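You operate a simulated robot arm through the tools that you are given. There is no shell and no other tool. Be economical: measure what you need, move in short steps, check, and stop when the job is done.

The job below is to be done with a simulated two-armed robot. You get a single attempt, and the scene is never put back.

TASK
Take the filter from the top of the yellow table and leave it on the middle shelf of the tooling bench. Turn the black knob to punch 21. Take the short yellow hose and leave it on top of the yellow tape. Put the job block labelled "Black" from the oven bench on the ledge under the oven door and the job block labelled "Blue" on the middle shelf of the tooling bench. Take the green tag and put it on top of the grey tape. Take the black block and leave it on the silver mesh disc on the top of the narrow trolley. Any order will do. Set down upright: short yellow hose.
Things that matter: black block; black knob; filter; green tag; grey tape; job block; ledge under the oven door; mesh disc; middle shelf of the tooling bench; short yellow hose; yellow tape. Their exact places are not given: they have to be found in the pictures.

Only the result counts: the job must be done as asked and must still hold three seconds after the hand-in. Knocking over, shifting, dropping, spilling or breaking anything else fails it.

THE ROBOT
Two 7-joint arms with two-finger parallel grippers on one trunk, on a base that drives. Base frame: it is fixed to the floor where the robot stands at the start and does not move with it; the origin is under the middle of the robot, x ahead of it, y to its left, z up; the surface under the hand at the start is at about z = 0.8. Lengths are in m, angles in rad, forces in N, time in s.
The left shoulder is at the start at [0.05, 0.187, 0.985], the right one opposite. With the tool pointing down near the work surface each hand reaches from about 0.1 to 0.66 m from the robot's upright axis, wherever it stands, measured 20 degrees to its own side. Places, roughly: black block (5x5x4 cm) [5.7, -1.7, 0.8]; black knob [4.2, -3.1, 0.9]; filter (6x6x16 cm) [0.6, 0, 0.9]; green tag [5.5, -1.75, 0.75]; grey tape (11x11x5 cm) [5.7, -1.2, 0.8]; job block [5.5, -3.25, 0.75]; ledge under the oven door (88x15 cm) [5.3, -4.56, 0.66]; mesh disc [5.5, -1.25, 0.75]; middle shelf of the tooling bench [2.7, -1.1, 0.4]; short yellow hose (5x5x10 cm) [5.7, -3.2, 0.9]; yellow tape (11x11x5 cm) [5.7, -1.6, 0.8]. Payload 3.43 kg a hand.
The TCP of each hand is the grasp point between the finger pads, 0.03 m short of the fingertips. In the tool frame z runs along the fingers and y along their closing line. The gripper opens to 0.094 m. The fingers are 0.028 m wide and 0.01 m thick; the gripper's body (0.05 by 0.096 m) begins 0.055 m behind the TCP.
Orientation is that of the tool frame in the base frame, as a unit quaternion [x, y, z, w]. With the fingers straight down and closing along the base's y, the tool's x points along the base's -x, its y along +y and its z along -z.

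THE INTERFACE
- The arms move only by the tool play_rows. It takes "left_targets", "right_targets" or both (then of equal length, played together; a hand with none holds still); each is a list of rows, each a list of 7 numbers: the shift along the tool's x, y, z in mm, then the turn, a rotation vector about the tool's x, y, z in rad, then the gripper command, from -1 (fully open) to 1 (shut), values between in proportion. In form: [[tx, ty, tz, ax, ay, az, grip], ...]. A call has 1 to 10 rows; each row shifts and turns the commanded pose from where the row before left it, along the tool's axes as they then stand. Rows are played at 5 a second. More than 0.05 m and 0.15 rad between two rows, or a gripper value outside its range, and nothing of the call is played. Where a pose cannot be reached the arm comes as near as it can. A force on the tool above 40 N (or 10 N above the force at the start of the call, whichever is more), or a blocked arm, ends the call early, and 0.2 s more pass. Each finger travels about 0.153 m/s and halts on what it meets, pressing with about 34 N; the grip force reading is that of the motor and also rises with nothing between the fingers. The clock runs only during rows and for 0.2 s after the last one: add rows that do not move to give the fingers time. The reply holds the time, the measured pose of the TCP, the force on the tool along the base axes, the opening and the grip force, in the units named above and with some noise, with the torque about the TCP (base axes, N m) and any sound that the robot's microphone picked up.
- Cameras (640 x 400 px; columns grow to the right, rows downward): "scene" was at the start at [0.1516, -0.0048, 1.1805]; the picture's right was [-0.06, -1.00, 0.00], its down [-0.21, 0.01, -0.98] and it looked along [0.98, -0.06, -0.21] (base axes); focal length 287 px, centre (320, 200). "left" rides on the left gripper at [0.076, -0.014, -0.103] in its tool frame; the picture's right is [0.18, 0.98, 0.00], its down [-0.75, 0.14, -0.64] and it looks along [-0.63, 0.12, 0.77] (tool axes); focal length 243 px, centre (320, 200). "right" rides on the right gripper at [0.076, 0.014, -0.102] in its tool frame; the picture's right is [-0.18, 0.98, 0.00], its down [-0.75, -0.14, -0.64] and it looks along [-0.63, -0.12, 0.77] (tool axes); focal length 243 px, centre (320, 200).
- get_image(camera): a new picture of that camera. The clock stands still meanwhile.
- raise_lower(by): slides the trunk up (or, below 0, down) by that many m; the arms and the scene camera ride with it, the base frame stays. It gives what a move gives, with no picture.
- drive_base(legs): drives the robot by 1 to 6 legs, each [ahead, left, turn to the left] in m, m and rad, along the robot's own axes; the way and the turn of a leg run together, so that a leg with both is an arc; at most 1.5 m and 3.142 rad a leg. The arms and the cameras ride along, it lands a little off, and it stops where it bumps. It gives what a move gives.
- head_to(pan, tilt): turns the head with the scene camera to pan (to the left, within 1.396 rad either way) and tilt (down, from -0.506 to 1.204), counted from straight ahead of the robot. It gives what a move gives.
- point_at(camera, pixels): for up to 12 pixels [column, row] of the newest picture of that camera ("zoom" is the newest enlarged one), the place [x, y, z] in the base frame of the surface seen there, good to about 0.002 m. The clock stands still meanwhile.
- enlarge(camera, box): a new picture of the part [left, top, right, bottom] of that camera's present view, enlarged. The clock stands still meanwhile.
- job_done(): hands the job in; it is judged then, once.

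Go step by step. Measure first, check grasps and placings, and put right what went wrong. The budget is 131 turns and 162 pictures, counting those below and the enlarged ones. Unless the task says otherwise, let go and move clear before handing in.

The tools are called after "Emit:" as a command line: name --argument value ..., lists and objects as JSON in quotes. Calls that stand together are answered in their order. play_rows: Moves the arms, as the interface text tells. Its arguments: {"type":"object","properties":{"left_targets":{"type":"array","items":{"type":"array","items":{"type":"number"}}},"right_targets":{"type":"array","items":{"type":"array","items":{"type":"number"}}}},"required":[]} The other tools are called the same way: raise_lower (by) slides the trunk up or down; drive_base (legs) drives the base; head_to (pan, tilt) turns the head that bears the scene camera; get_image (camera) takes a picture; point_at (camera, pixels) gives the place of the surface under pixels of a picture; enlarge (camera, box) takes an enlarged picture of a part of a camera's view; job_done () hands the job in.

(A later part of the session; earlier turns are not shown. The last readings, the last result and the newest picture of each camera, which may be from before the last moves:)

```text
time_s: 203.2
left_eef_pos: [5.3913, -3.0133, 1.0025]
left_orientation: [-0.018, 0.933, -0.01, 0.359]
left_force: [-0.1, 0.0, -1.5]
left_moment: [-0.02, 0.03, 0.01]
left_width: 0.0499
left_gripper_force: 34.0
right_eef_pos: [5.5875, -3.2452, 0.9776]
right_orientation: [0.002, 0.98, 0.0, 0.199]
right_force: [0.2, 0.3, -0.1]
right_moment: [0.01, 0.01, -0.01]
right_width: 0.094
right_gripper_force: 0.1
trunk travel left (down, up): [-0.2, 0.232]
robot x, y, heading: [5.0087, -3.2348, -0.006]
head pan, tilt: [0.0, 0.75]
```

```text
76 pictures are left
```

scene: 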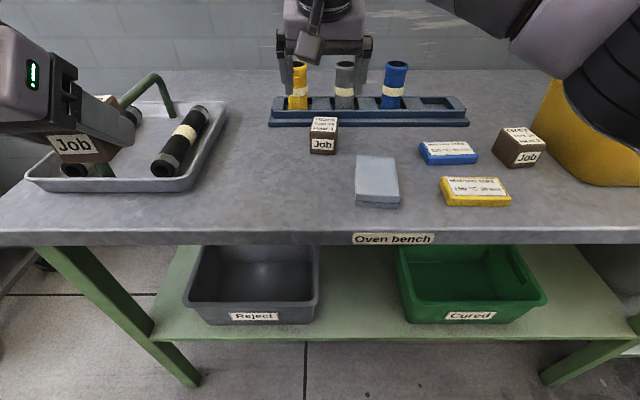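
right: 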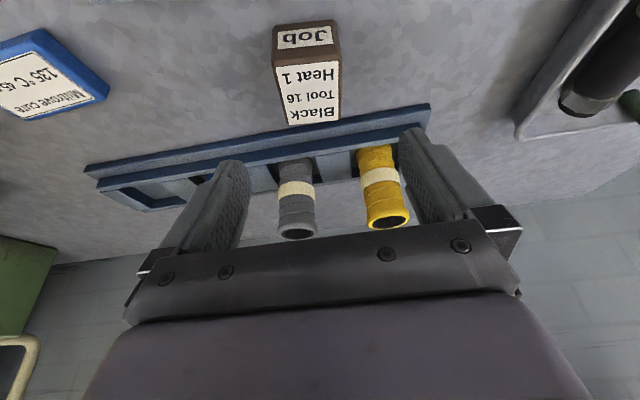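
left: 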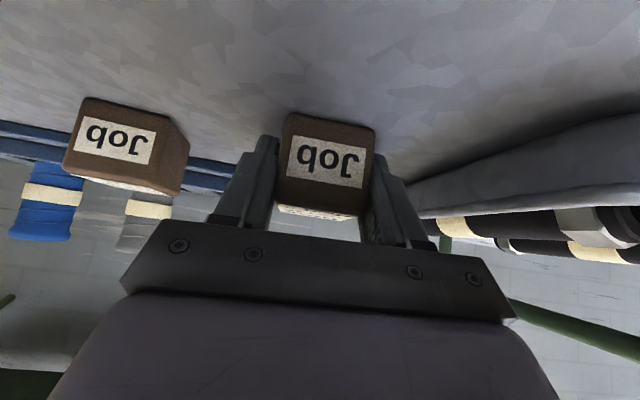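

I descend straight and grip Black.

Emit:
play_rows --right_targets '[[17.8, -1.5, 42, 0, 0, 0, -1], [17.8, -1.5, 42, 0, 0, 0, -1], [0, 0, 0, 0, 0, 0, -1], [0, 0, 0, 0, 0, 0, 1], [0, 0, 0, 0, 0, 0, 1], [0, 0, 0, 0, 0, 0, 1]]'

Emit:
get_image --camera "right"

```text
time_s: 204.6
left_eef_pos: [5.3907, -3.0129, 1.0025]
left_orientation: [-0.018, 0.933, -0.009, 0.359]
left_force: [0.4, 1.1, -0.8]
left_moment: [0.01, -0.01, -0.01]
left_width: 0.0499
left_gripper_force: 34.4
right_eef_pos: [5.5839, -3.2507, 0.8869]
right_orientation: [0.001, 0.98, -0.001, 0.199]
right_force: [-0.7, 0.1, -0.7]
right_moment: [0.0, 0.01, 0.05]
right_width: 0.0498
right_gripper_force: 34.4
trunk travel left (down, up): [-0.2, 0.232]
robot x, y, heading: [5.0101, -3.2376, 0.001]
head pan, tilt: [0.0, 0.75]
```

```text
75 pictures are left
```

right: 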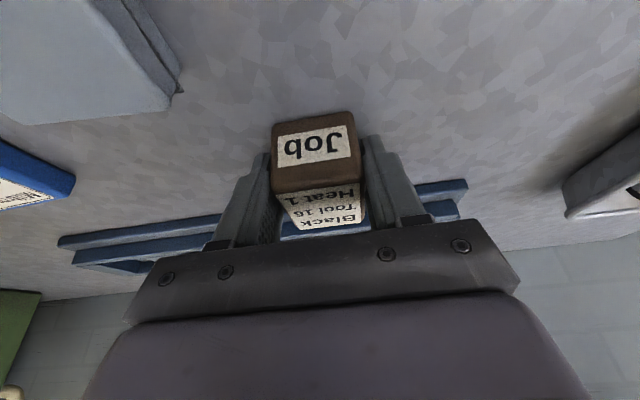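

Black is held (0.050). I lift, retract, back off and drive right to the oven.

Emit:
play_rows --right_targets '[[-14.6, 0, -34.5, 0, 0, 0, 1], [-14.6, 0, -34.5, 0, 0, 0, 1], [-14.6, 0, -34.5, 0, 0, 0, 1], [-14.6, 0, -34.5, 0, 0, 0, 1], [36.8, 0, -15.6, 0, 0, 0, 1], [36.8, 0, -15.6, 0, 0, 0, 1], [36.8, 0, -15.6, 0, 0, 0, 1], [36.8, 0, -15.6, 0, 0, 0, 1], [0, 0, 0, 0, 0, 0, 1]]'

Emit:
drive_base --legs '[[-0.38, 0, 0], [0, -1.05, 0]]'

Emit:
get_image --camera "scene"

```text
time_s: 206.6
left_eef_pos: [5.3927, -3.0126, 1.0023]
left_orientation: [-0.017, 0.933, -0.01, 0.359]
left_force: [-0.5, -0.1, -0.4]
left_moment: [-0.02, 0.01, 0.0]
left_width: 0.0498
left_gripper_force: 34.3
right_eef_pos: [5.4276, -3.2513, 1.0367]
right_orientation: [0.002, 0.98, 0.0, 0.198]
right_force: [0.3, 0.3, -1.7]
right_moment: [-0.01, 0.01, 0.03]
right_width: 0.0496
right_gripper_force: 33.8
trunk travel left (down, up): [-0.2, 0.232]
robot x, y, heading: [5.0067, -3.2399, -0.003]
head pan, tilt: [0.0, 0.75]
```

```text
time_s: 217.8
left_eef_pos: [5.0237, -4.0308, 1.0009]
left_orientation: [-0.02, 0.934, -0.009, 0.358]
left_force: [0.2, 0.7, -1.7]
left_moment: [0.01, 0.01, -0.01]
left_width: 0.0498
left_gripper_force: 33.8
right_eef_pos: [5.0609, -4.2673, 1.0357]
right_orientation: [-0.001, 0.98, 0.0, 0.198]
right_force: [0.0, -0.1, -1.2]
right_moment: [0.02, 0.04, 0.0]
right_width: 0.0499
right_gripper_force: 33.8
trunk travel left (down, up): [-0.2, 0.232]
robot x, y, heading: [4.64, -4.2568, 0.0]
head pan, tilt: [0.0, 0.75]
```

```text
74 pictures are left
```

scene: 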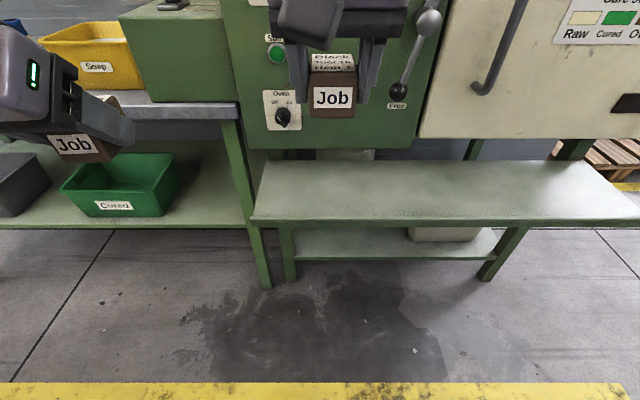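

The ledge stretches before the oven at (430,190). I measure it and the lever and door above it.

Emit:
point_at --camera "scene" --pixels '[[270, 210], [300, 170], [330, 165], [420, 215], [450, 165], [400, 165], [400, 92], [430, 20], [480, 90], [450, 135], [340, 190], [380, 140]]'

Emit:
enlarge --camera "scene" --box '[230, 0, 640, 230]'

```text
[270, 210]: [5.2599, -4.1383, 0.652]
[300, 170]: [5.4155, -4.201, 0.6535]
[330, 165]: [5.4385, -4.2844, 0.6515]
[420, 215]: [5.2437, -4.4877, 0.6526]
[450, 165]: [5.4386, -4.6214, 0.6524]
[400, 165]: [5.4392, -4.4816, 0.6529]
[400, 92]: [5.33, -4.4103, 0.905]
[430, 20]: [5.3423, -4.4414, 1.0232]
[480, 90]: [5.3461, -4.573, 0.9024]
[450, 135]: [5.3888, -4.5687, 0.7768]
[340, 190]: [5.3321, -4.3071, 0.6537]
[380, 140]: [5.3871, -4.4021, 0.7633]
```

```text
1.56 times, centred on (435, 115) of scene
```

zoom: 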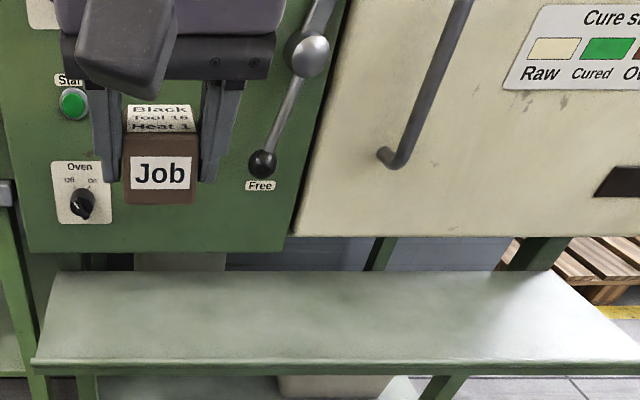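

The ledge top is z 0.653, front edge x≈5.235, and the oven face is at x 5.387. I lower the hand here in the open, then drive in.

Emit:
play_rows --right_targets '[[18.8, 0, 44.5, 0, 0, 0, 1], [18.8, 0, 44.5, 0, 0, 0, 1], [18.8, 0, 44.5, 0, 0, 0, 1], [18.8, 0, 44.5, 0, 0, 0, 1], [18.8, 0, 44.5, 0, 0, 0, 1], [18.8, 0, 44.5, 0, 0, 0, 1], [0, 0, 0, 0, 0, 0, 1]]'

Emit:
drive_base --legs '[[0.0, -0.23, 0], [0.2, 0, 0]]'

Emit:
get_image --camera "scene"

```text
time_s: 219.4
left_eef_pos: [5.0244, -4.03, 1.0013]
left_orientation: [-0.02, 0.933, -0.009, 0.359]
left_force: [-0.3, -0.5, -0.8]
left_moment: [0.03, 0.04, -0.01]
left_width: 0.05
left_gripper_force: 33.5
right_eef_pos: [5.0664, -4.2676, 0.7467]
right_orientation: [0.001, 0.98, -0.001, 0.198]
right_force: [-0.5, 0.1, -1.5]
right_moment: [0.02, 0.02, 0.01]
right_width: 0.0498
right_gripper_force: 33.9
trunk travel left (down, up): [-0.2, 0.232]
robot x, y, heading: [4.6378, -4.258, -0.005]
head pan, tilt: [0.0, 0.75]
```

```text
time_s: 223.2
left_eef_pos: [5.2254, -4.2621, 1.0004]
left_orientation: [-0.015, 0.933, -0.011, 0.359]
left_force: [-1.3, 0.3, -0.9]
left_moment: [0.0, 0.04, -0.01]
left_width: 0.0496
left_gripper_force: 34.3
right_eef_pos: [5.2631, -4.5005, 0.7466]
right_orientation: [0.005, 0.98, -0.002, 0.199]
right_force: [-0.1, 0.5, -0.3]
right_moment: [-0.01, 0.04, 0.02]
right_width: 0.0497
right_gripper_force: 34.1
trunk travel left (down, up): [-0.2, 0.232]
robot x, y, heading: [4.8379, -4.4808, -0.009]
head pan, tilt: [0.0, 0.75]
```

```text
72 pictures are left
```

scene: 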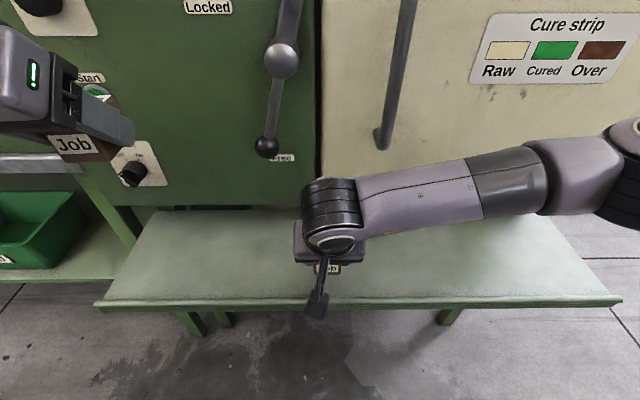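

I lower 50 mm and 20 mm forward.

Emit:
play_rows --right_targets '[[0.6, 0, 27, 0, 0, 0, 1], [0.6, 0, 27, 0, 0, 0, 1], [0, 0, 0, 0, 0, 0, 1], [0.8, 0, 1.9, 0, 0, 0, 1], [0, 0, 0, 0, 0, 0, 1]]'

Emit:
get_image --camera "right"

```text
time_s: 224.4
left_eef_pos: [5.225, -4.2612, 1.0025]
left_orientation: [-0.014, 0.934, -0.011, 0.358]
left_force: [-0.3, 0.5, -1.0]
left_moment: [0.01, 0.02, 0.02]
left_width: 0.0495
left_gripper_force: 33.8
right_eef_pos: [5.2837, -4.5019, 0.6923]
right_orientation: [0.005, 0.98, -0.001, 0.199]
right_force: [0.7, 0.6, -0.7]
right_moment: [0.01, 0.01, 0.05]
right_width: 0.0499
right_gripper_force: 34.2
trunk travel left (down, up): [-0.2, 0.232]
robot x, y, heading: [4.8393, -4.4853, -0.012]
head pan, tilt: [0.0, 0.75]
```

```text
71 pictures are left
```

right: 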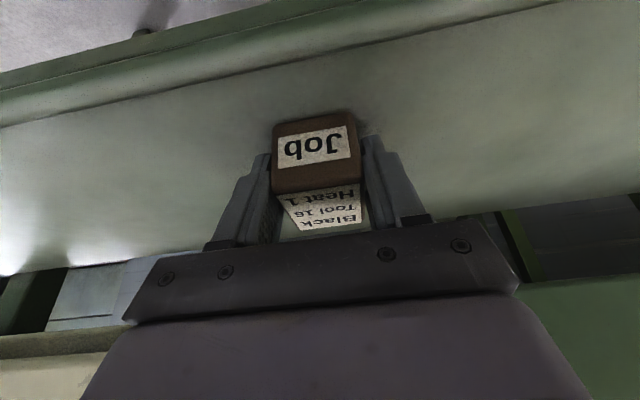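

Nearly touching. Another 2 mm, then I release and withdraw.

Emit:
play_rows --right_targets '[[0.8, 0, 1.9, 0, 0, 0, 1], [0, 0, 0, 0, 0, 0, 1], [0, 0, 0, 0, 0, 0, 0], [0, 0, 0, 0, 0, 0, -1], [0, 0, 0, 0, 0, 0, -1], [0, 0, -40, 0, 0, 0, -1], [0, 0, -40, 0, 0, 0, -1], [20, 0, -35, 0, 0, 0, -1]]'

Emit:
get_image --camera "scene"

Emit:
get_image --camera "right"

```text
time_s: 226.2
left_eef_pos: [5.2256, -4.2603, 1.0017]
left_orientation: [-0.014, 0.933, -0.011, 0.359]
left_force: [0.0, -0.3, -0.5]
left_moment: [0.0, 0.04, 0.0]
left_width: 0.0499
left_gripper_force: 33.8
right_eef_pos: [5.22, -4.5032, 0.7921]
right_orientation: [0.005, 0.98, -0.002, 0.199]
right_force: [0.1, -0.6, -1.0]
right_moment: [-0.01, -0.02, -0.01]
right_width: 0.0937
right_gripper_force: 0.2
trunk travel left (down, up): [-0.2, 0.232]
robot x, y, heading: [4.841, -4.4841, -0.008]
head pan, tilt: [0.0, 0.75]
```

```text
70 pictures are left
```

scene: 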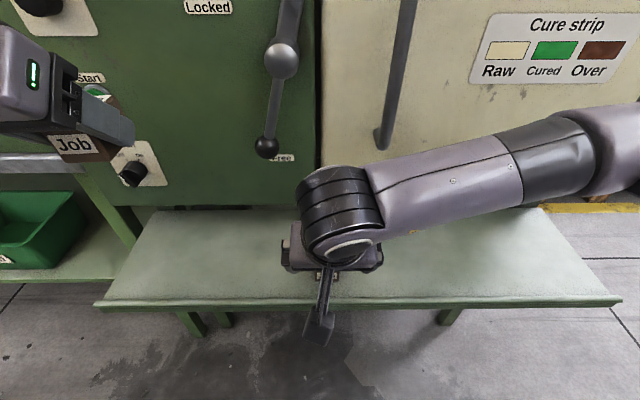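

```text
69 pictures are left
```

right: 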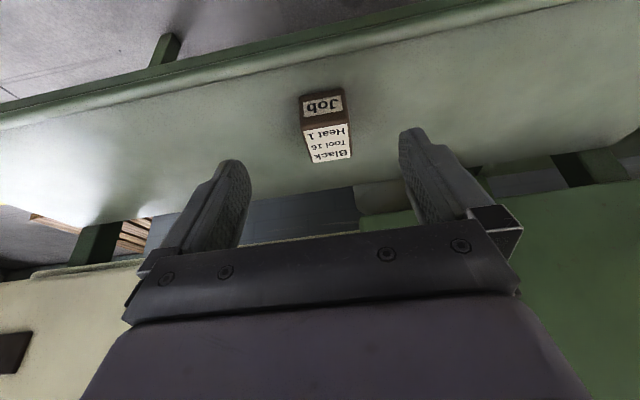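

Black stands on the ledge. I back off, raise the right hand and drive back to the oven bench for the yellow hose.

Emit:
drive_base --legs '[[-0.2, 0, 0.008]]'

Emit:
play_rows --right_targets '[[-19, 0, -45, 0, 0, 0, -1], [-19, 0, -45, 0, 0, 0, -1], [-19, 0, -45, 0, 0, 0, -1], [-19, 0, -45, 0, 0, 0, -1], [-19, 0, -45, 0, 0, 0, -1], [-19, 0, -45, 0, 0, 0, -1], [0, 0, 0, 0, 0, 0, -1]]'

Emit:
drive_base --legs '[[0, 1.45, 0], [0.38, 0, 0]]'

Emit:
get_image --camera "scene"

Emit:
get_image --camera "right"

```text
time_s: 227.8
left_eef_pos: [5.0202, -4.2565, 1.0013]
left_orientation: [-0.02, 0.933, -0.009, 0.358]
left_force: [-0.7, -0.4, -1.4]
left_moment: [0.01, 0.01, -0.02]
left_width: 0.0496
left_gripper_force: 33.9
right_eef_pos: [5.0186, -4.4975, 0.7937]
right_orientation: [-0.001, 0.98, 0.0, 0.198]
right_force: [0.7, 0.4, -0.1]
right_moment: [0.02, -0.02, -0.01]
right_width: 0.0943
right_gripper_force: 0.0
trunk travel left (down, up): [-0.2, 0.232]
robot x, y, heading: [4.6403, -4.4852, 0.002]
head pan, tilt: [0.0, 0.75]
```

```text
time_s: 229.4
left_eef_pos: [5.0194, -4.258, 1.0017]
left_orientation: [-0.02, 0.933, -0.009, 0.359]
left_force: [-0.6, -0.5, -0.8]
left_moment: [0.03, 0.01, 0.03]
left_width: 0.0499
left_gripper_force: 34.0
right_eef_pos: [5.0218, -4.4967, 1.0864]
right_orientation: [-0.001, 0.98, 0.0, 0.198]
right_force: [0.3, -0.1, -0.3]
right_moment: [0.01, -0.02, -0.03]
right_width: 0.094
right_gripper_force: 0.1
trunk travel left (down, up): [-0.2, 0.232]
robot x, y, heading: [4.639, -4.4832, 0.005]
head pan, tilt: [0.0, 0.75]
```

```text
time_s: 244.2
left_eef_pos: [5.3894, -2.8073, 1.0006]
left_orientation: [-0.03, 0.933, -0.005, 0.359]
left_force: [0.1, -0.2, -0.9]
left_moment: [-0.01, 0.03, -0.01]
left_width: 0.0495
left_gripper_force: 34.1
right_eef_pos: [5.3964, -3.0483, 1.087]
right_orientation: [-0.012, 0.98, 0.002, 0.199]
right_force: [1.3, 0.2, -0.5]
right_moment: [0.0, 0.01, 0.0]
right_width: 0.0941
right_gripper_force: 0.1
trunk travel left (down, up): [-0.2, 0.232]
robot x, y, heading: [5.011, -3.0448, 0.025]
head pan, tilt: [0.0, 0.75]
```

```text
68 pictures are left
```

scene: 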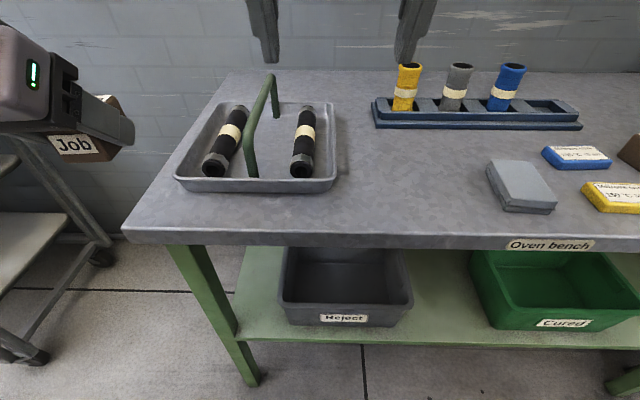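

```text
67 pictures are left
```

right: 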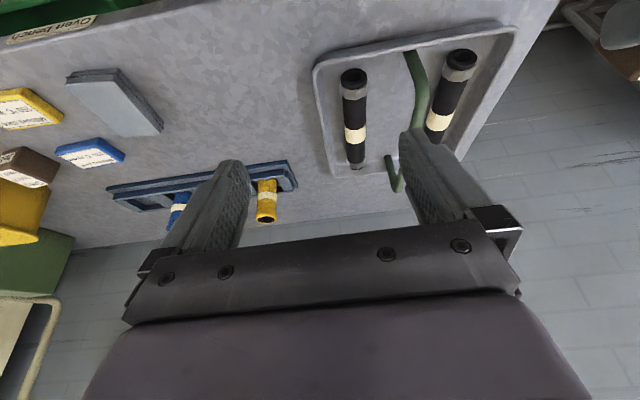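

I zoom on the yellow hose and measure it.

Emit:
enlarge --camera "scene" --box '[370, 50, 510, 140]'

Emit:
point_at --camera "zoom" --pixels '[[125, 90], [207, 92], [160, 155], [122, 160], [200, 165], [150, 210], [165, 68], [165, 105], [310, 90], [345, 165], [100, 240], [230, 230]]'

```text
4.44 times, centred on (440, 95) of scene
```

zoom: 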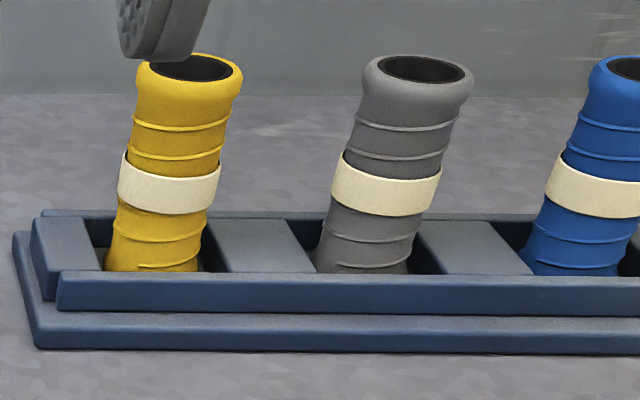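

```text
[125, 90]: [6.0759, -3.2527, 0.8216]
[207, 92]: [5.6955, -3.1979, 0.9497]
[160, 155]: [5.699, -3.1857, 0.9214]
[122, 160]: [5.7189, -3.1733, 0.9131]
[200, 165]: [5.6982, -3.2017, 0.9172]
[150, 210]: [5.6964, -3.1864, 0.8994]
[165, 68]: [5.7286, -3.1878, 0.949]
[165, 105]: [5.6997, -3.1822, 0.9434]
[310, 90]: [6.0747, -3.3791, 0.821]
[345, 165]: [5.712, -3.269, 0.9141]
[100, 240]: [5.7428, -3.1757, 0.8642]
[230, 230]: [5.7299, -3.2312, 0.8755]
```

Hose centre is about (5.718, -3.197), top z 0.952; the next hose starts 2 cm beyond the finger. I drive 5 cm closer and straighten.

Emit:
drive_base --legs '[[0.05, 0, -0.025]]'

```text
time_s: 245.1
left_eef_pos: [5.4456, -2.818, 1.0007]
left_orientation: [-0.018, 0.933, -0.01, 0.36]
left_force: [-1.0, 0.3, -1.4]
left_moment: [-0.03, 0.0, 0.02]
left_width: 0.0499
left_gripper_force: 33.0
right_eef_pos: [5.4455, -3.0577, 1.086]
right_orientation: [0.0, 0.98, 0.0, 0.199]
right_force: [0.1, 0.4, 0.5]
right_moment: [-0.02, 0.01, 0.01]
right_width: 0.094
right_gripper_force: 0.1
trunk travel left (down, up): [-0.2, 0.232]
robot x, y, heading: [5.0603, -3.044, -0.003]
head pan, tilt: [0.0, 0.75]
```

Emit:
play_rows --right_targets '[[-33, -19.9, 21.9, 0, 0, 0, -0.7], [-33, -19.9, 21.9, 0, 0, 0, -0.7], [-33, -19.9, 21.9, 0, 0, 0, -0.7], [-33, -19.9, 21.9, 0, 0, 0, -0.7], [-33, -19.9, 21.9, 0, 0, 0, -0.7], [-33, -19.9, 21.9, 0, 0, 0, -0.7], [-33, -19.9, 21.9, 0, 0, 0, -0.7], [0, 0, 0, 0, 0, 0, -0.7]]'

Emit:
get_image --camera "right"

Emit:
enlarge --camera "scene" --box '[340, 20, 540, 150]'

```text
time_s: 246.9
left_eef_pos: [5.4445, -2.8165, 1.0019]
left_orientation: [-0.018, 0.933, -0.01, 0.358]
left_force: [-0.6, -0.2, -1.1]
left_moment: [-0.01, -0.04, -0.02]
left_width: 0.0496
left_gripper_force: 34.1
right_eef_pos: [5.7171, -3.1961, 1.0336]
right_orientation: [0.0, 0.98, -0.001, 0.199]
right_force: [-0.1, 0.1, -0.1]
right_moment: [0.01, 0.02, 0.0]
right_width: 0.08
right_gripper_force: 0.0
trunk travel left (down, up): [-0.2, 0.232]
robot x, y, heading: [5.0628, -3.0428, -0.009]
head pan, tilt: [0.0, 0.75]
```

```text
65 pictures are left
```

right: 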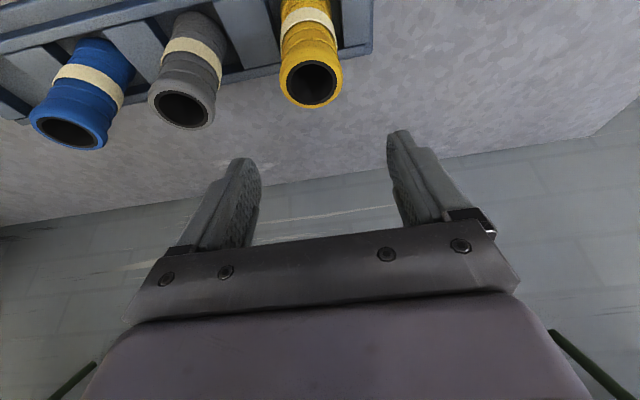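

```text
3.08 times, centred on (440, 85) of scene
```

zoom: 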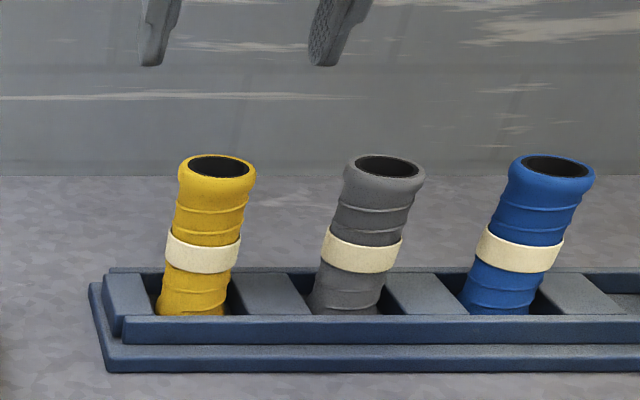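

Emit:
point_at --camera "right" --pixels '[[283, 88], [340, 80], [311, 57], [313, 106], [310, 45], [213, 100]]'

```text
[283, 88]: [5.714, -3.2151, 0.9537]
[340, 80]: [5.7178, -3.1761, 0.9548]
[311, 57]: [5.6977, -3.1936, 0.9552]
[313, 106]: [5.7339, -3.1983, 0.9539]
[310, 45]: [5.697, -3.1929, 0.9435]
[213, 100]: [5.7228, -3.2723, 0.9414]
```

Hose centre (5.7165, -3.1955). I descend and grip.

Emit:
play_rows --right_targets '[[14, 0.2, 33, 0, 0, 0, -0.7], [14, 0.2, 33, 0, 0, 0, -0.7], [14, 0.2, 33, 0, 0, 0, -0.7], [0, 0, 0, 0, 0, 0, -0.7], [0, 0, 0, 0, 0, 0, 1], [0, 0, 0, 0, 0, 0, 1], [0, 0, 0, 0, 0, 0, 1]]'

Emit:
get_image --camera "right"

```text
time_s: 248.5
left_eef_pos: [5.4461, -2.8165, 1.0019]
left_orientation: [-0.018, 0.933, -0.01, 0.359]
left_force: [0.7, -0.4, -0.6]
left_moment: [-0.01, 0.02, -0.02]
left_width: 0.0497
left_gripper_force: 34.2
right_eef_pos: [5.7179, -3.1965, 0.926]
right_orientation: [0.001, 0.98, 0.001, 0.199]
right_force: [0.5, 1.1, 0.3]
right_moment: [0.01, 0.02, 0.0]
right_width: 0.0485
right_gripper_force: 34.4
trunk travel left (down, up): [-0.2, 0.232]
robot x, y, heading: [5.0606, -3.0419, -0.001]
head pan, tilt: [0.0, 0.75]
```

```text
63 pictures are left
```

right: 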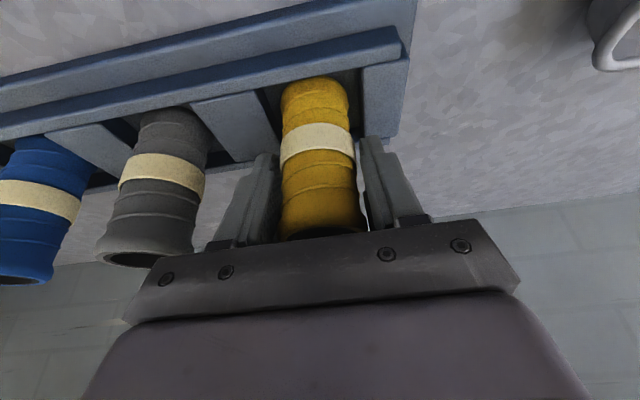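

Gripped (0.0485). I lift straight up, retract and check.

Emit:
play_rows --right_targets '[[-14.6, 0, -34.5, 0, 0, 0, 1], [-14.6, 0, -34.5, 0, 0, 0, 1], [-14.6, 0, -34.5, 0, 0, 0, 1], [-14.6, 0, -34.5, 0, 0, 0, 1], [42, 0, -17.7, 0, 0, 0, 1], [42, 0, -17.7, 0, 0, 0, 1], [42, 0, -17.7, 0, 0, 0, 1], [42, 0, -17.7, 0, 0, 0, 1], [0, 0, 0, 0, 0, 0, 1]]'

Emit:
get_image --camera "scene"

```text
time_s: 250.5
left_eef_pos: [5.4453, -2.8178, 1.0018]
left_orientation: [-0.017, 0.933, -0.009, 0.359]
left_force: [0.3, 0.4, -0.5]
left_moment: [0.01, 0.01, -0.02]
left_width: 0.0496
left_gripper_force: 34.4
right_eef_pos: [5.5204, -3.1998, 1.0662]
right_orientation: [0.002, 0.98, -0.001, 0.199]
right_force: [-0.7, -0.3, -1.0]
right_moment: [-0.01, 0.0, -0.01]
right_width: 0.0485
right_gripper_force: 34.0
right hand out of reach, approached as far as the arm can: row 4
trunk travel left (down, up): [-0.2, 0.232]
robot x, y, heading: [5.0615, -3.0411, -0.004]
head pan, tilt: [0.0, 0.75]
```

```text
62 pictures are left
```

scene: 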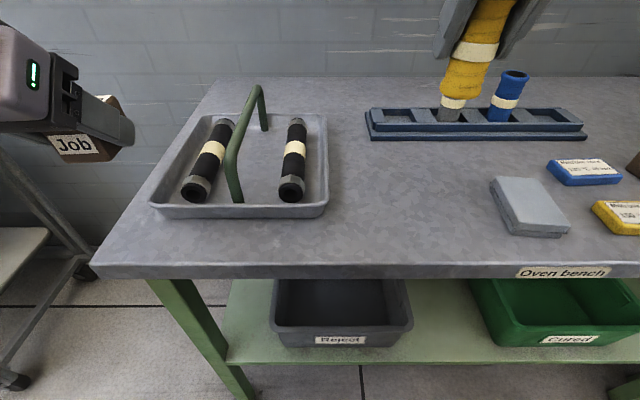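

The hose is held upright. Now I drive to the trolley in front of the yellow tape.

Emit:
drive_base --legs '[[-0.36, 0, 0], [0, 0.8, 0], [0, 0.8, 0]]'

Emit:
drive_base --legs '[[0.33, 0, 0]]'

Emit:
get_image --camera "scene"

```text
time_s: 266.7
left_eef_pos: [5.0858, -1.2341, 1.0019]
left_orientation: [-0.015, 0.933, -0.011, 0.358]
left_force: [0.8, 0.1, -0.1]
left_moment: [0.02, 0.0, -0.03]
left_width: 0.0499
left_gripper_force: 33.9
right_eef_pos: [5.1613, -1.6177, 1.0659]
right_orientation: [0.003, 0.98, 0.0, 0.199]
right_force: [0.5, -0.4, -1.6]
right_moment: [-0.03, 0.02, 0.01]
right_width: 0.0482
right_gripper_force: 34.1
trunk travel left (down, up): [-0.2, 0.232]
robot x, y, heading: [4.703, -1.4556, -0.004]
head pan, tilt: [0.0, 0.75]
```

```text
time_s: 268.9
left_eef_pos: [5.4194, -1.2286, 1.0016]
left_orientation: [-0.022, 0.933, -0.008, 0.358]
left_force: [-0.6, -0.6, -0.9]
left_moment: [-0.06, 0.03, 0.02]
left_width: 0.0497
left_gripper_force: 33.9
right_eef_pos: [5.4984, -1.6109, 1.0652]
right_orientation: [-0.004, 0.98, 0.001, 0.198]
right_force: [-0.2, -0.3, -0.3]
right_moment: [0.01, 0.0, -0.03]
right_width: 0.0477
right_gripper_force: 33.6
trunk travel left (down, up): [-0.2, 0.232]
robot x, y, heading: [5.0359, -1.4579, 0.005]
head pan, tilt: [0.0, 0.75]
```

```text
61 pictures are left
```

scene: 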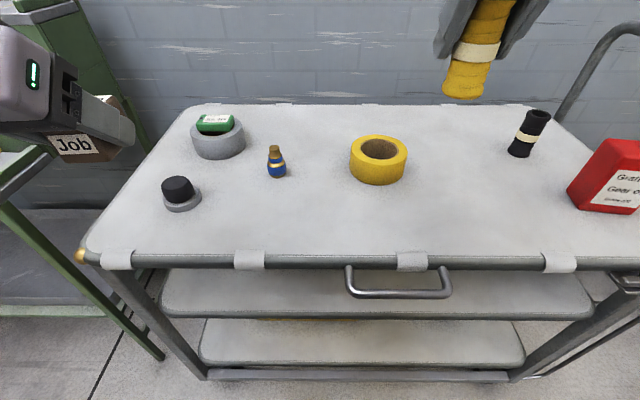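

Tag and black block still sit well. I measure the yellow tape's rim and hole, and the hose's bottom.

Emit:
enlarge --camera "scene" --box '[330, 120, 430, 190]'

Emit:
point_at --camera "zoom" --pixels '[[130, 190], [425, 190], [180, 180], [385, 175], [275, 220], [270, 245], [280, 112], [140, 170], [420, 170], [280, 128]]'

Emit:
point_at --camera "scene" --pixels '[[444, 90], [480, 92], [462, 96], [462, 80], [452, 80]]'

```text
5.71 times, centred on (380, 155) of scene
```

zoom: 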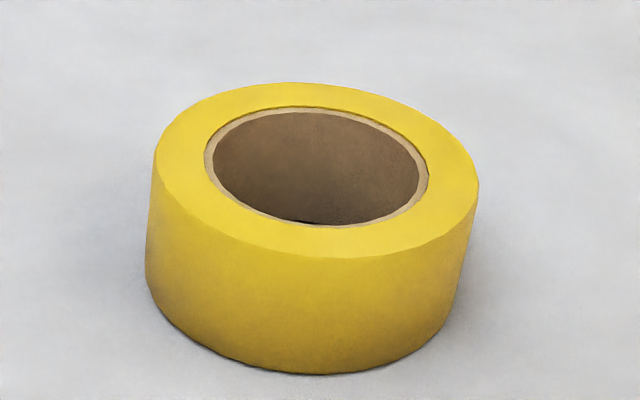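

```text
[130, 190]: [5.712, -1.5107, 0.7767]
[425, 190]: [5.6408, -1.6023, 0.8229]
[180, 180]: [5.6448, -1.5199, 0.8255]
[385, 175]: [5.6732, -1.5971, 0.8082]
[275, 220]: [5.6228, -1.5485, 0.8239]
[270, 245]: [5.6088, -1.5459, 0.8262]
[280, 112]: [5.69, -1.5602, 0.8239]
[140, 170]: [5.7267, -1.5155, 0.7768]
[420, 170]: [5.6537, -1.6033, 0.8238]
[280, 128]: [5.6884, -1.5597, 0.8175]
```

```text
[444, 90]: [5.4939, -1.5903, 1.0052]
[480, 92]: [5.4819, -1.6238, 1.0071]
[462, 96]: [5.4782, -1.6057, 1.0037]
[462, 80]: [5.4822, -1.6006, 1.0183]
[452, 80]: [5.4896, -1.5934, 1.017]
```

The tape's centre is about (5.656, -1.567), with a hole 7.3 cm wide – wider than the hose. I'll stand the hose centrally on the ring's near wall, at (5.611, -1.567).

Emit:
play_rows --right_targets '[[-12.5, 11, 43.3, 0, 0, 0, 1], [-12.5, 11, 43.3, 0, 0, 0, 1], [-12.5, 11, 43.3, 0, 0, 0, 1], [-12.5, 11, 43.3, 0, 0, 0, 1], [0, 0, 0, 0, 0, 0, 1]]'

Emit:
enlarge --camera "scene" --box '[310, 80, 470, 190]'

Emit:
get_image --camera "right"

```text
time_s: 270.1
left_eef_pos: [5.4198, -1.2287, 1.0014]
left_orientation: [-0.023, 0.933, -0.008, 0.359]
left_force: [-0.3, 0.0, -1.2]
left_moment: [0.02, 0.01, 0.02]
left_width: 0.0498
left_gripper_force: 34.7
right_eef_pos: [5.6147, -1.5622, 0.925]
right_orientation: [-0.005, 0.98, 0.001, 0.198]
right_force: [0.9, -0.7, -1.4]
right_moment: [0.01, 0.0, 0.0]
right_width: 0.0477
right_gripper_force: 34.5
trunk travel left (down, up): [-0.2, 0.232]
robot x, y, heading: [5.0381, -1.4539, 0.005]
head pan, tilt: [0.0, 0.75]
```

```text
3.64 times, centred on (390, 135) of scene
```

zoom: 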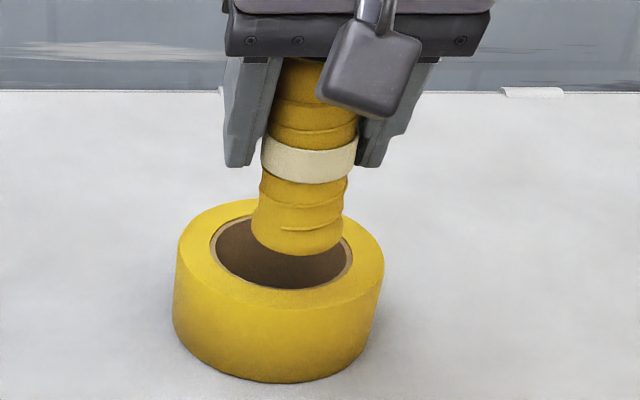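

```text
58 pictures are left
```

right: 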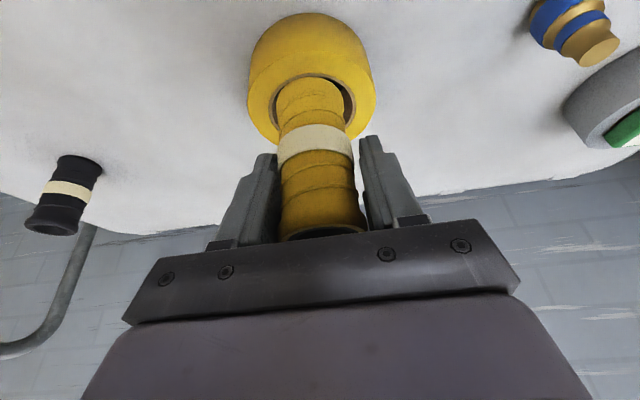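

I measure the hose's bottom edge and the tape rim together.

Emit:
point_at --camera "zoom" --pixels '[[300, 252], [256, 235], [341, 235], [300, 230], [280, 284], [280, 298], [212, 245], [350, 262], [190, 260], [378, 265]]'

Emit:
point_at --camera "right" --pixels '[[310, 83], [280, 95], [345, 92], [305, 60], [305, 70], [270, 110], [355, 100], [250, 95], [374, 85]]'

```text
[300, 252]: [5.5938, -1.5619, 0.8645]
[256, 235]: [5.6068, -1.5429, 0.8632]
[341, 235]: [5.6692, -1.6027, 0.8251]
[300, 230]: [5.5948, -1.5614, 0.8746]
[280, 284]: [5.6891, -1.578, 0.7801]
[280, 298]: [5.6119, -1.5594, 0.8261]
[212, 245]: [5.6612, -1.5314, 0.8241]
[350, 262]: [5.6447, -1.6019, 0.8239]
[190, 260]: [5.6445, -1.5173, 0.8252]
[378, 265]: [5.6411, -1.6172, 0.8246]
```

```text
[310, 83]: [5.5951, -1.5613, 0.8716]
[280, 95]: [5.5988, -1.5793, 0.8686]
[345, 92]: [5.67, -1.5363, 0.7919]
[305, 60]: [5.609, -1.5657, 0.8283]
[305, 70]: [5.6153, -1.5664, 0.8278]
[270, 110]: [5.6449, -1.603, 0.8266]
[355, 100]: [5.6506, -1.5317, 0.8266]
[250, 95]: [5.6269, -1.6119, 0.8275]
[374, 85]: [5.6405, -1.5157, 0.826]
```

Ring centre (5.656, -1.567), mid-wall x 5.6115; the hose axis is at (5.615, -1.562). I shift and lower 30 mm.

Emit:
play_rows --right_targets '[[7.5, -2.5, 13.1, 0, 0, 0, 1], [7.5, -2.5, 13.1, 0, 0, 0, 1], [0, 0, 0, 0, 0, 0, 1], [0.8, 0, 1.9, 0, 0, 0, 1], [0, 0, 0, 0, 0, 0, 1]]'

Emit:
enlarge --camera "scene" --box '[310, 80, 470, 190]'

```text
time_s: 271.3
left_eef_pos: [5.4192, -1.2295, 1.0019]
left_orientation: [-0.022, 0.933, -0.008, 0.358]
left_force: [0.4, 0.2, -0.8]
left_moment: [-0.01, 0.02, -0.01]
left_width: 0.0498
left_gripper_force: 34.0
right_eef_pos: [5.609, -1.5691, 0.8935]
right_orientation: [-0.003, 0.98, 0.0, 0.198]
right_force: [-0.2, 0.5, -1.2]
right_moment: [0.0, 0.01, -0.02]
right_width: 0.0477
right_gripper_force: 34.0
trunk travel left (down, up): [-0.2, 0.232]
robot x, y, heading: [5.0378, -1.4562, 0.011]
head pan, tilt: [0.0, 0.75]
```

```text
3.64 times, centred on (390, 135) of scene
```

zoom: 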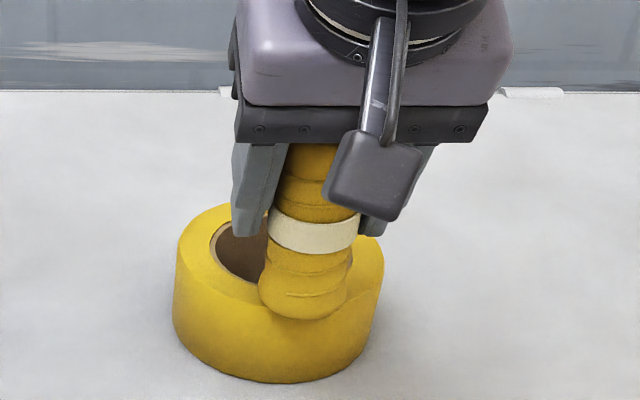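

I check the hose's actual bottom position against the ring once more.

Emit:
point_at --camera "zoom" --pixels '[[304, 312], [262, 290], [347, 285], [304, 290], [275, 300], [230, 290], [370, 295], [200, 250], [380, 270]]'

Emit:
enlarge --camera "right" --box '[220, 0, 420, 200]'

Emit:
point_at --camera "zoom" --pixels '[[200, 150], [250, 145], [150, 200], [200, 100], [170, 230], [280, 200], [130, 220], [310, 190]]'

```text
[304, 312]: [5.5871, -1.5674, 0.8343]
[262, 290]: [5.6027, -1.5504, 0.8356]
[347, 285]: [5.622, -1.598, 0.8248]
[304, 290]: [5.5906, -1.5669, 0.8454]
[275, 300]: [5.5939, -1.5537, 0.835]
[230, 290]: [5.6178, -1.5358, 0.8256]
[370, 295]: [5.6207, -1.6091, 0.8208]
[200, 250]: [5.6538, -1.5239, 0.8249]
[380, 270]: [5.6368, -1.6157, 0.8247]
```

```text
2.00 times, centred on (320, 100) of right
```

zoom: 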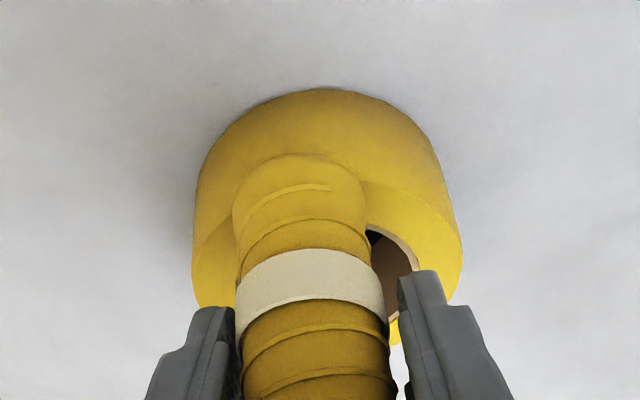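

```text
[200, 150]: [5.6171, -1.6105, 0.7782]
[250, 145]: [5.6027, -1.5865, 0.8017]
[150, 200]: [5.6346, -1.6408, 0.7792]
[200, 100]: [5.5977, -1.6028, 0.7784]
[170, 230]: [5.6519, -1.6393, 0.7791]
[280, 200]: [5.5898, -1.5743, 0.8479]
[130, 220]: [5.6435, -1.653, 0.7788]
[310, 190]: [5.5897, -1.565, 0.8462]
```

Hose axis ≈ (5.610, -1.567), right over the ring wall. I lower in small steps to contact.

Emit:
play_rows --right_targets '[[0.2, 0, 1.9, 0, 0, 0, 1], [0.2, 0, 1.9, 0, 0, 0, 1], [0, 0, 0, 0, 0, 0, 1]]'

```text
time_s: 272.1
left_eef_pos: [5.4197, -1.2282, 1.0019]
left_orientation: [-0.023, 0.933, -0.008, 0.359]
left_force: [1.3, -0.1, -0.5]
left_moment: [0.02, 0.02, 0.01]
left_width: 0.0498
left_gripper_force: 34.0
right_eef_pos: [5.6095, -1.5688, 0.8905]
right_orientation: [-0.004, 0.98, 0.001, 0.2]
right_force: [0.2, 0.2, 2.8]
right_moment: [0.08, 0.05, 0.0]
right_width: 0.0475
right_gripper_force: 34.1
trunk travel left (down, up): [-0.2, 0.232]
robot x, y, heading: [5.0364, -1.4573, 0.009]
head pan, tilt: [0.0, 0.75]
```

Emit:
play_rows --right_targets '[[0.5, 0, 1.4, 0, 0, 0, 1], [0, 0, 0, 0, 0, 0, 1]]'

Emit:
enlarge --camera "scene" --box '[310, 80, 470, 190]'

```text
time_s: 272.7
left_eef_pos: [5.4195, -1.23, 1.0016]
left_orientation: [-0.023, 0.933, -0.008, 0.359]
left_force: [-0.3, -0.4, -0.3]
left_moment: [-0.02, 0.01, -0.01]
left_width: 0.0497
left_gripper_force: 33.9
right_eef_pos: [5.6097, -1.5693, 0.891]
right_orientation: [-0.003, 0.98, 0.001, 0.2]
right_force: [0.5, 0.1, 9.9]
right_moment: [0.21, 0.0, -0.03]
right_width: 0.0474
right_gripper_force: 33.6
trunk travel left (down, up): [-0.2, 0.232]
robot x, y, heading: [5.0403, -1.4588, 0.011]
head pan, tilt: [0.0, 0.75]
```

```text
3.64 times, centred on (390, 135) of scene
```

zoom: 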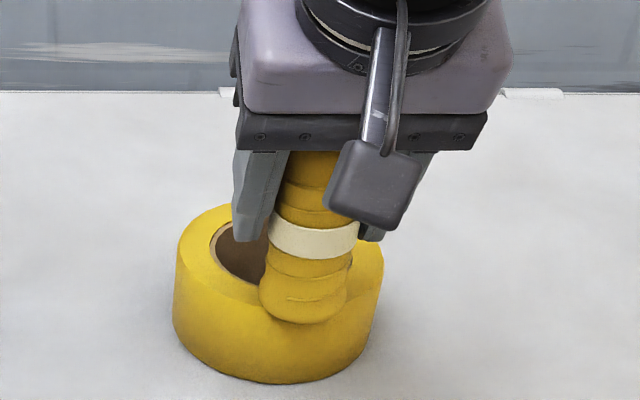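

Firm contact (9.9 N). I ease off and open slowly.

Emit:
play_rows --right_targets '[[-0.5, 0, -1.2, 0, 0, 0, 1], [0, 0, 0, 0, 0, 0, 0.1], [0, 0, 0, 0, 0, 0, -0.4], [0, 0, 0, 0, 0, 0, -1], [0, 0, 0, 0, 0, 0, -1]]'

Emit:
enlarge --camera "scene" --box '[310, 80, 470, 190]'

Emit:
get_image --camera "right"

```text
time_s: 273.9
left_eef_pos: [5.4191, -1.2282, 1.0018]
left_orientation: [-0.022, 0.933, -0.008, 0.359]
left_force: [-0.3, -0.5, -1.1]
left_moment: [-0.03, 0.04, 0.02]
left_width: 0.0497
left_gripper_force: 33.5
right_eef_pos: [5.6091, -1.5703, 0.8904]
right_orientation: [-0.005, 0.98, 0.001, 0.199]
right_force: [-0.2, -0.4, -0.3]
right_moment: [-0.01, -0.01, 0.01]
right_width: 0.0939
right_gripper_force: 0.1
trunk travel left (down, up): [-0.2, 0.232]
robot x, y, heading: [5.0343, -1.456, 0.008]
head pan, tilt: [0.0, 0.75]
```

```text
3.64 times, centred on (390, 135) of scene
```

zoom: 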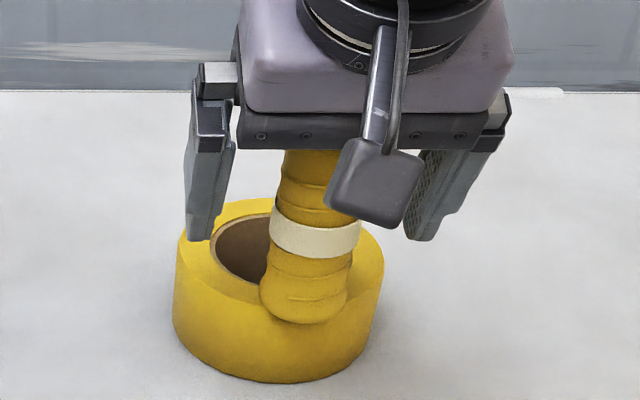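

```text
53 pictures are left
```

right: 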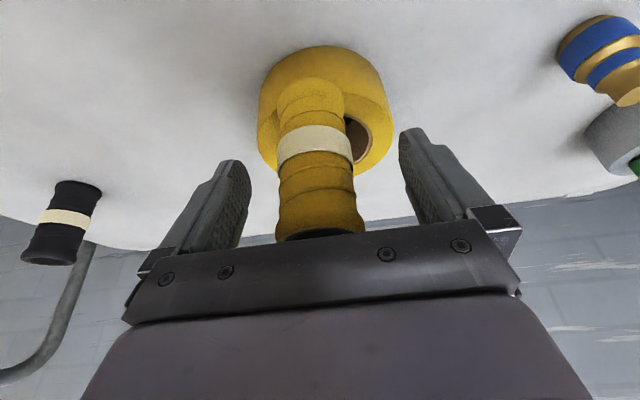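

It stands. I rise straight up, clear of it.

Emit:
play_rows --right_targets '[[-7.8, 0, -18.4, 0, 0, 0, -1], [-11.7, 0, -27.6, 0, 0, 0, -1], [-15.6, 0, -36.8, 0, 0, 0, -1], [-15.6, 0, -36.8, 0, 0, 0, -1], [40, 0, -17, 0, 0, 0, -1], [40, 0, -17, 0, 0, 0, -1]]'

Emit:
get_image --camera "scene"

```text
time_s: 275.3
left_eef_pos: [5.4185, -1.2288, 1.0024]
left_orientation: [-0.023, 0.933, -0.007, 0.359]
left_force: [0.8, -0.5, -0.9]
left_moment: [0.0, 0.0, 0.0]
left_width: 0.0498
left_gripper_force: 34.1
right_eef_pos: [5.5216, -1.5684, 1.0181]
right_orientation: [-0.003, 0.98, 0.001, 0.199]
right_force: [-0.7, 0.6, 0.3]
right_moment: [-0.02, 0.02, -0.01]
right_width: 0.0938
right_gripper_force: 0.1
trunk travel left (down, up): [-0.2, 0.232]
robot x, y, heading: [5.0391, -1.4588, 0.007]
head pan, tilt: [0.0, 0.75]
```

```text
52 pictures are left
```

scene: 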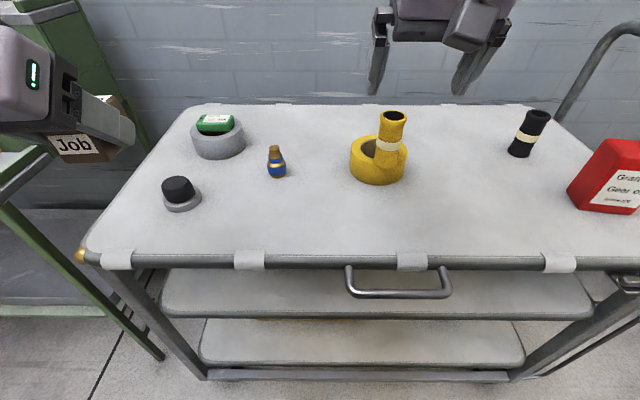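

All trolley jobs are done. Next is the knob: I back off, turn round and strafe to behind the dark bench.

Emit:
drive_base --legs '[[-0.38, 0, 0], [0, 0, 3.134], [0, 0.78, 0], [0, 0.72, 0]]'

Emit:
head_to --pan -0.1 --tilt 0.65

Emit:
get_image --camera "scene"

```text
time_s: 298.1
left_eef_pos: [4.4776, -3.1884, 1.0026]
left_orientation: [0.93, 0.075, -0.359, 0.012]
left_force: [0.0, -0.8, -0.7]
left_moment: [0.0, 0.0, 0.0]
left_width: 0.0497
left_gripper_force: 33.4
right_eef_pos: [4.336, -2.861, 1.0174]
right_orientation: [0.978, 0.06, -0.198, 0.012]
right_force: [0.2, -0.8, -0.1]
right_moment: [-0.01, -0.01, 0.05]
right_width: 0.0939
right_gripper_force: 0.1
trunk travel left (down, up): [-0.2, 0.232]
robot x, y, heading: [4.8287, -2.919, -3.018]
head pan, tilt: [0.0, 0.75]
```

```text
time_s: 298.8
left_eef_pos: [4.4767, -3.1876, 1.0024]
left_orientation: [0.93, 0.075, -0.359, 0.013]
left_force: [-0.1, 0.2, -0.8]
left_moment: [0.0, -0.03, 0.0]
left_width: 0.0495
left_gripper_force: 33.3
right_eef_pos: [4.3365, -2.8617, 1.0173]
right_orientation: [0.978, 0.059, -0.198, 0.012]
right_force: [0.2, 0.5, -0.3]
right_moment: [0.01, 0.01, 0.0]
right_width: 0.0941
right_gripper_force: 0.0
trunk travel left (down, up): [-0.2, 0.232]
robot x, y, heading: [4.8257, -2.9172, -3.018]
head pan, tilt: [-0.099, 0.649]
```

```text
51 pictures are left
```

scene: 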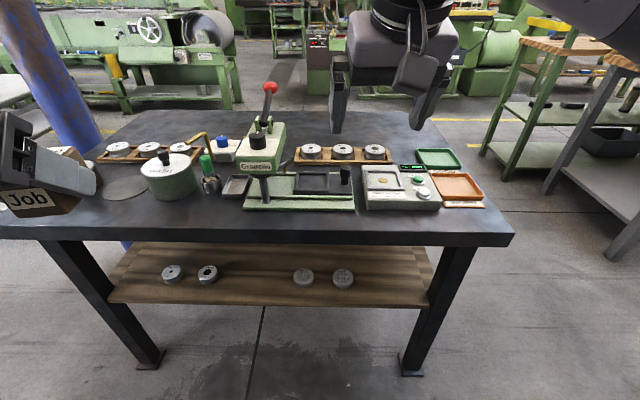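

I see the device at (255,150) with a black knob on it and dies around. I zoom.

Emit:
enlarge --camera "scene" --box '[200, 70, 400, 215]'

Emit:
enlarge --camera "scene" --box '[215, 110, 315, 200]'

```text
2.76 times, centred on (300, 142) of scene
```

zoom: 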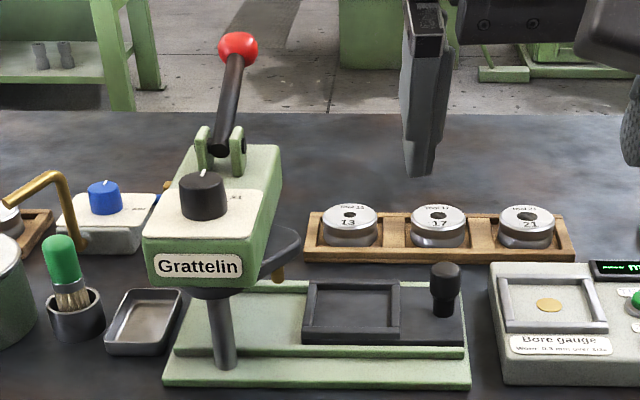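

```text
4.44 times, centred on (265, 155) of scene
```

zoom: 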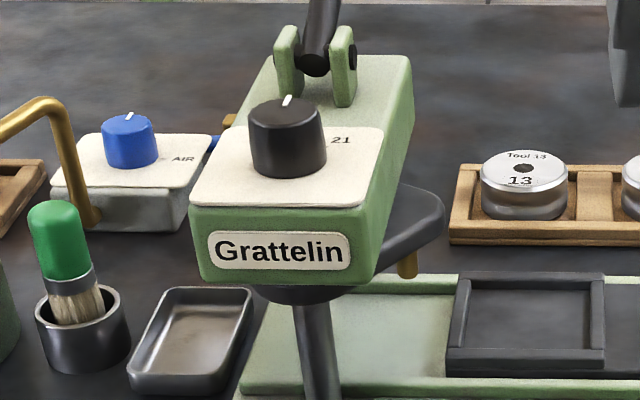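

The black knob is on top of the press head with its pointer away from me; the "21" mark is at its right. I measure it and the bench edge.

Emit:
point_at --camera "zoom" --pixels '[[287, 112], [287, 100], [255, 120], [320, 118], [285, 150], [342, 140], [215, 190], [350, 195], [280, 250], [290, 40]]'

Emit:
point_at --camera "scene" --pixels '[[300, 238], [515, 235], [270, 88], [410, 180], [70, 235], [267, 100], [170, 155], [206, 150]]'

```text
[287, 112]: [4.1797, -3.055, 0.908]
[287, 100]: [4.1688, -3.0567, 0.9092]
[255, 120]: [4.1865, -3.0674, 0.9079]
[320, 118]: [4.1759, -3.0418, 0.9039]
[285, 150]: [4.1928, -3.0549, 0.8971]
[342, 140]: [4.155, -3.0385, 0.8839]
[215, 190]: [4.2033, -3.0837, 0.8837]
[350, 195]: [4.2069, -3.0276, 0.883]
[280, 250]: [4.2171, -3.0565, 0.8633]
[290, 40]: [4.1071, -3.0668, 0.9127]
```

```text
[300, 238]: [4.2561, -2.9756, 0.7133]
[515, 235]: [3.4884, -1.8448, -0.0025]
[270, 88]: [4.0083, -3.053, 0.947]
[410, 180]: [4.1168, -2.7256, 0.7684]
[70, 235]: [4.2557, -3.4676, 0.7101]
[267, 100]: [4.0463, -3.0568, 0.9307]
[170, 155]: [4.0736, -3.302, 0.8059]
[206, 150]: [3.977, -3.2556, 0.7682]
```

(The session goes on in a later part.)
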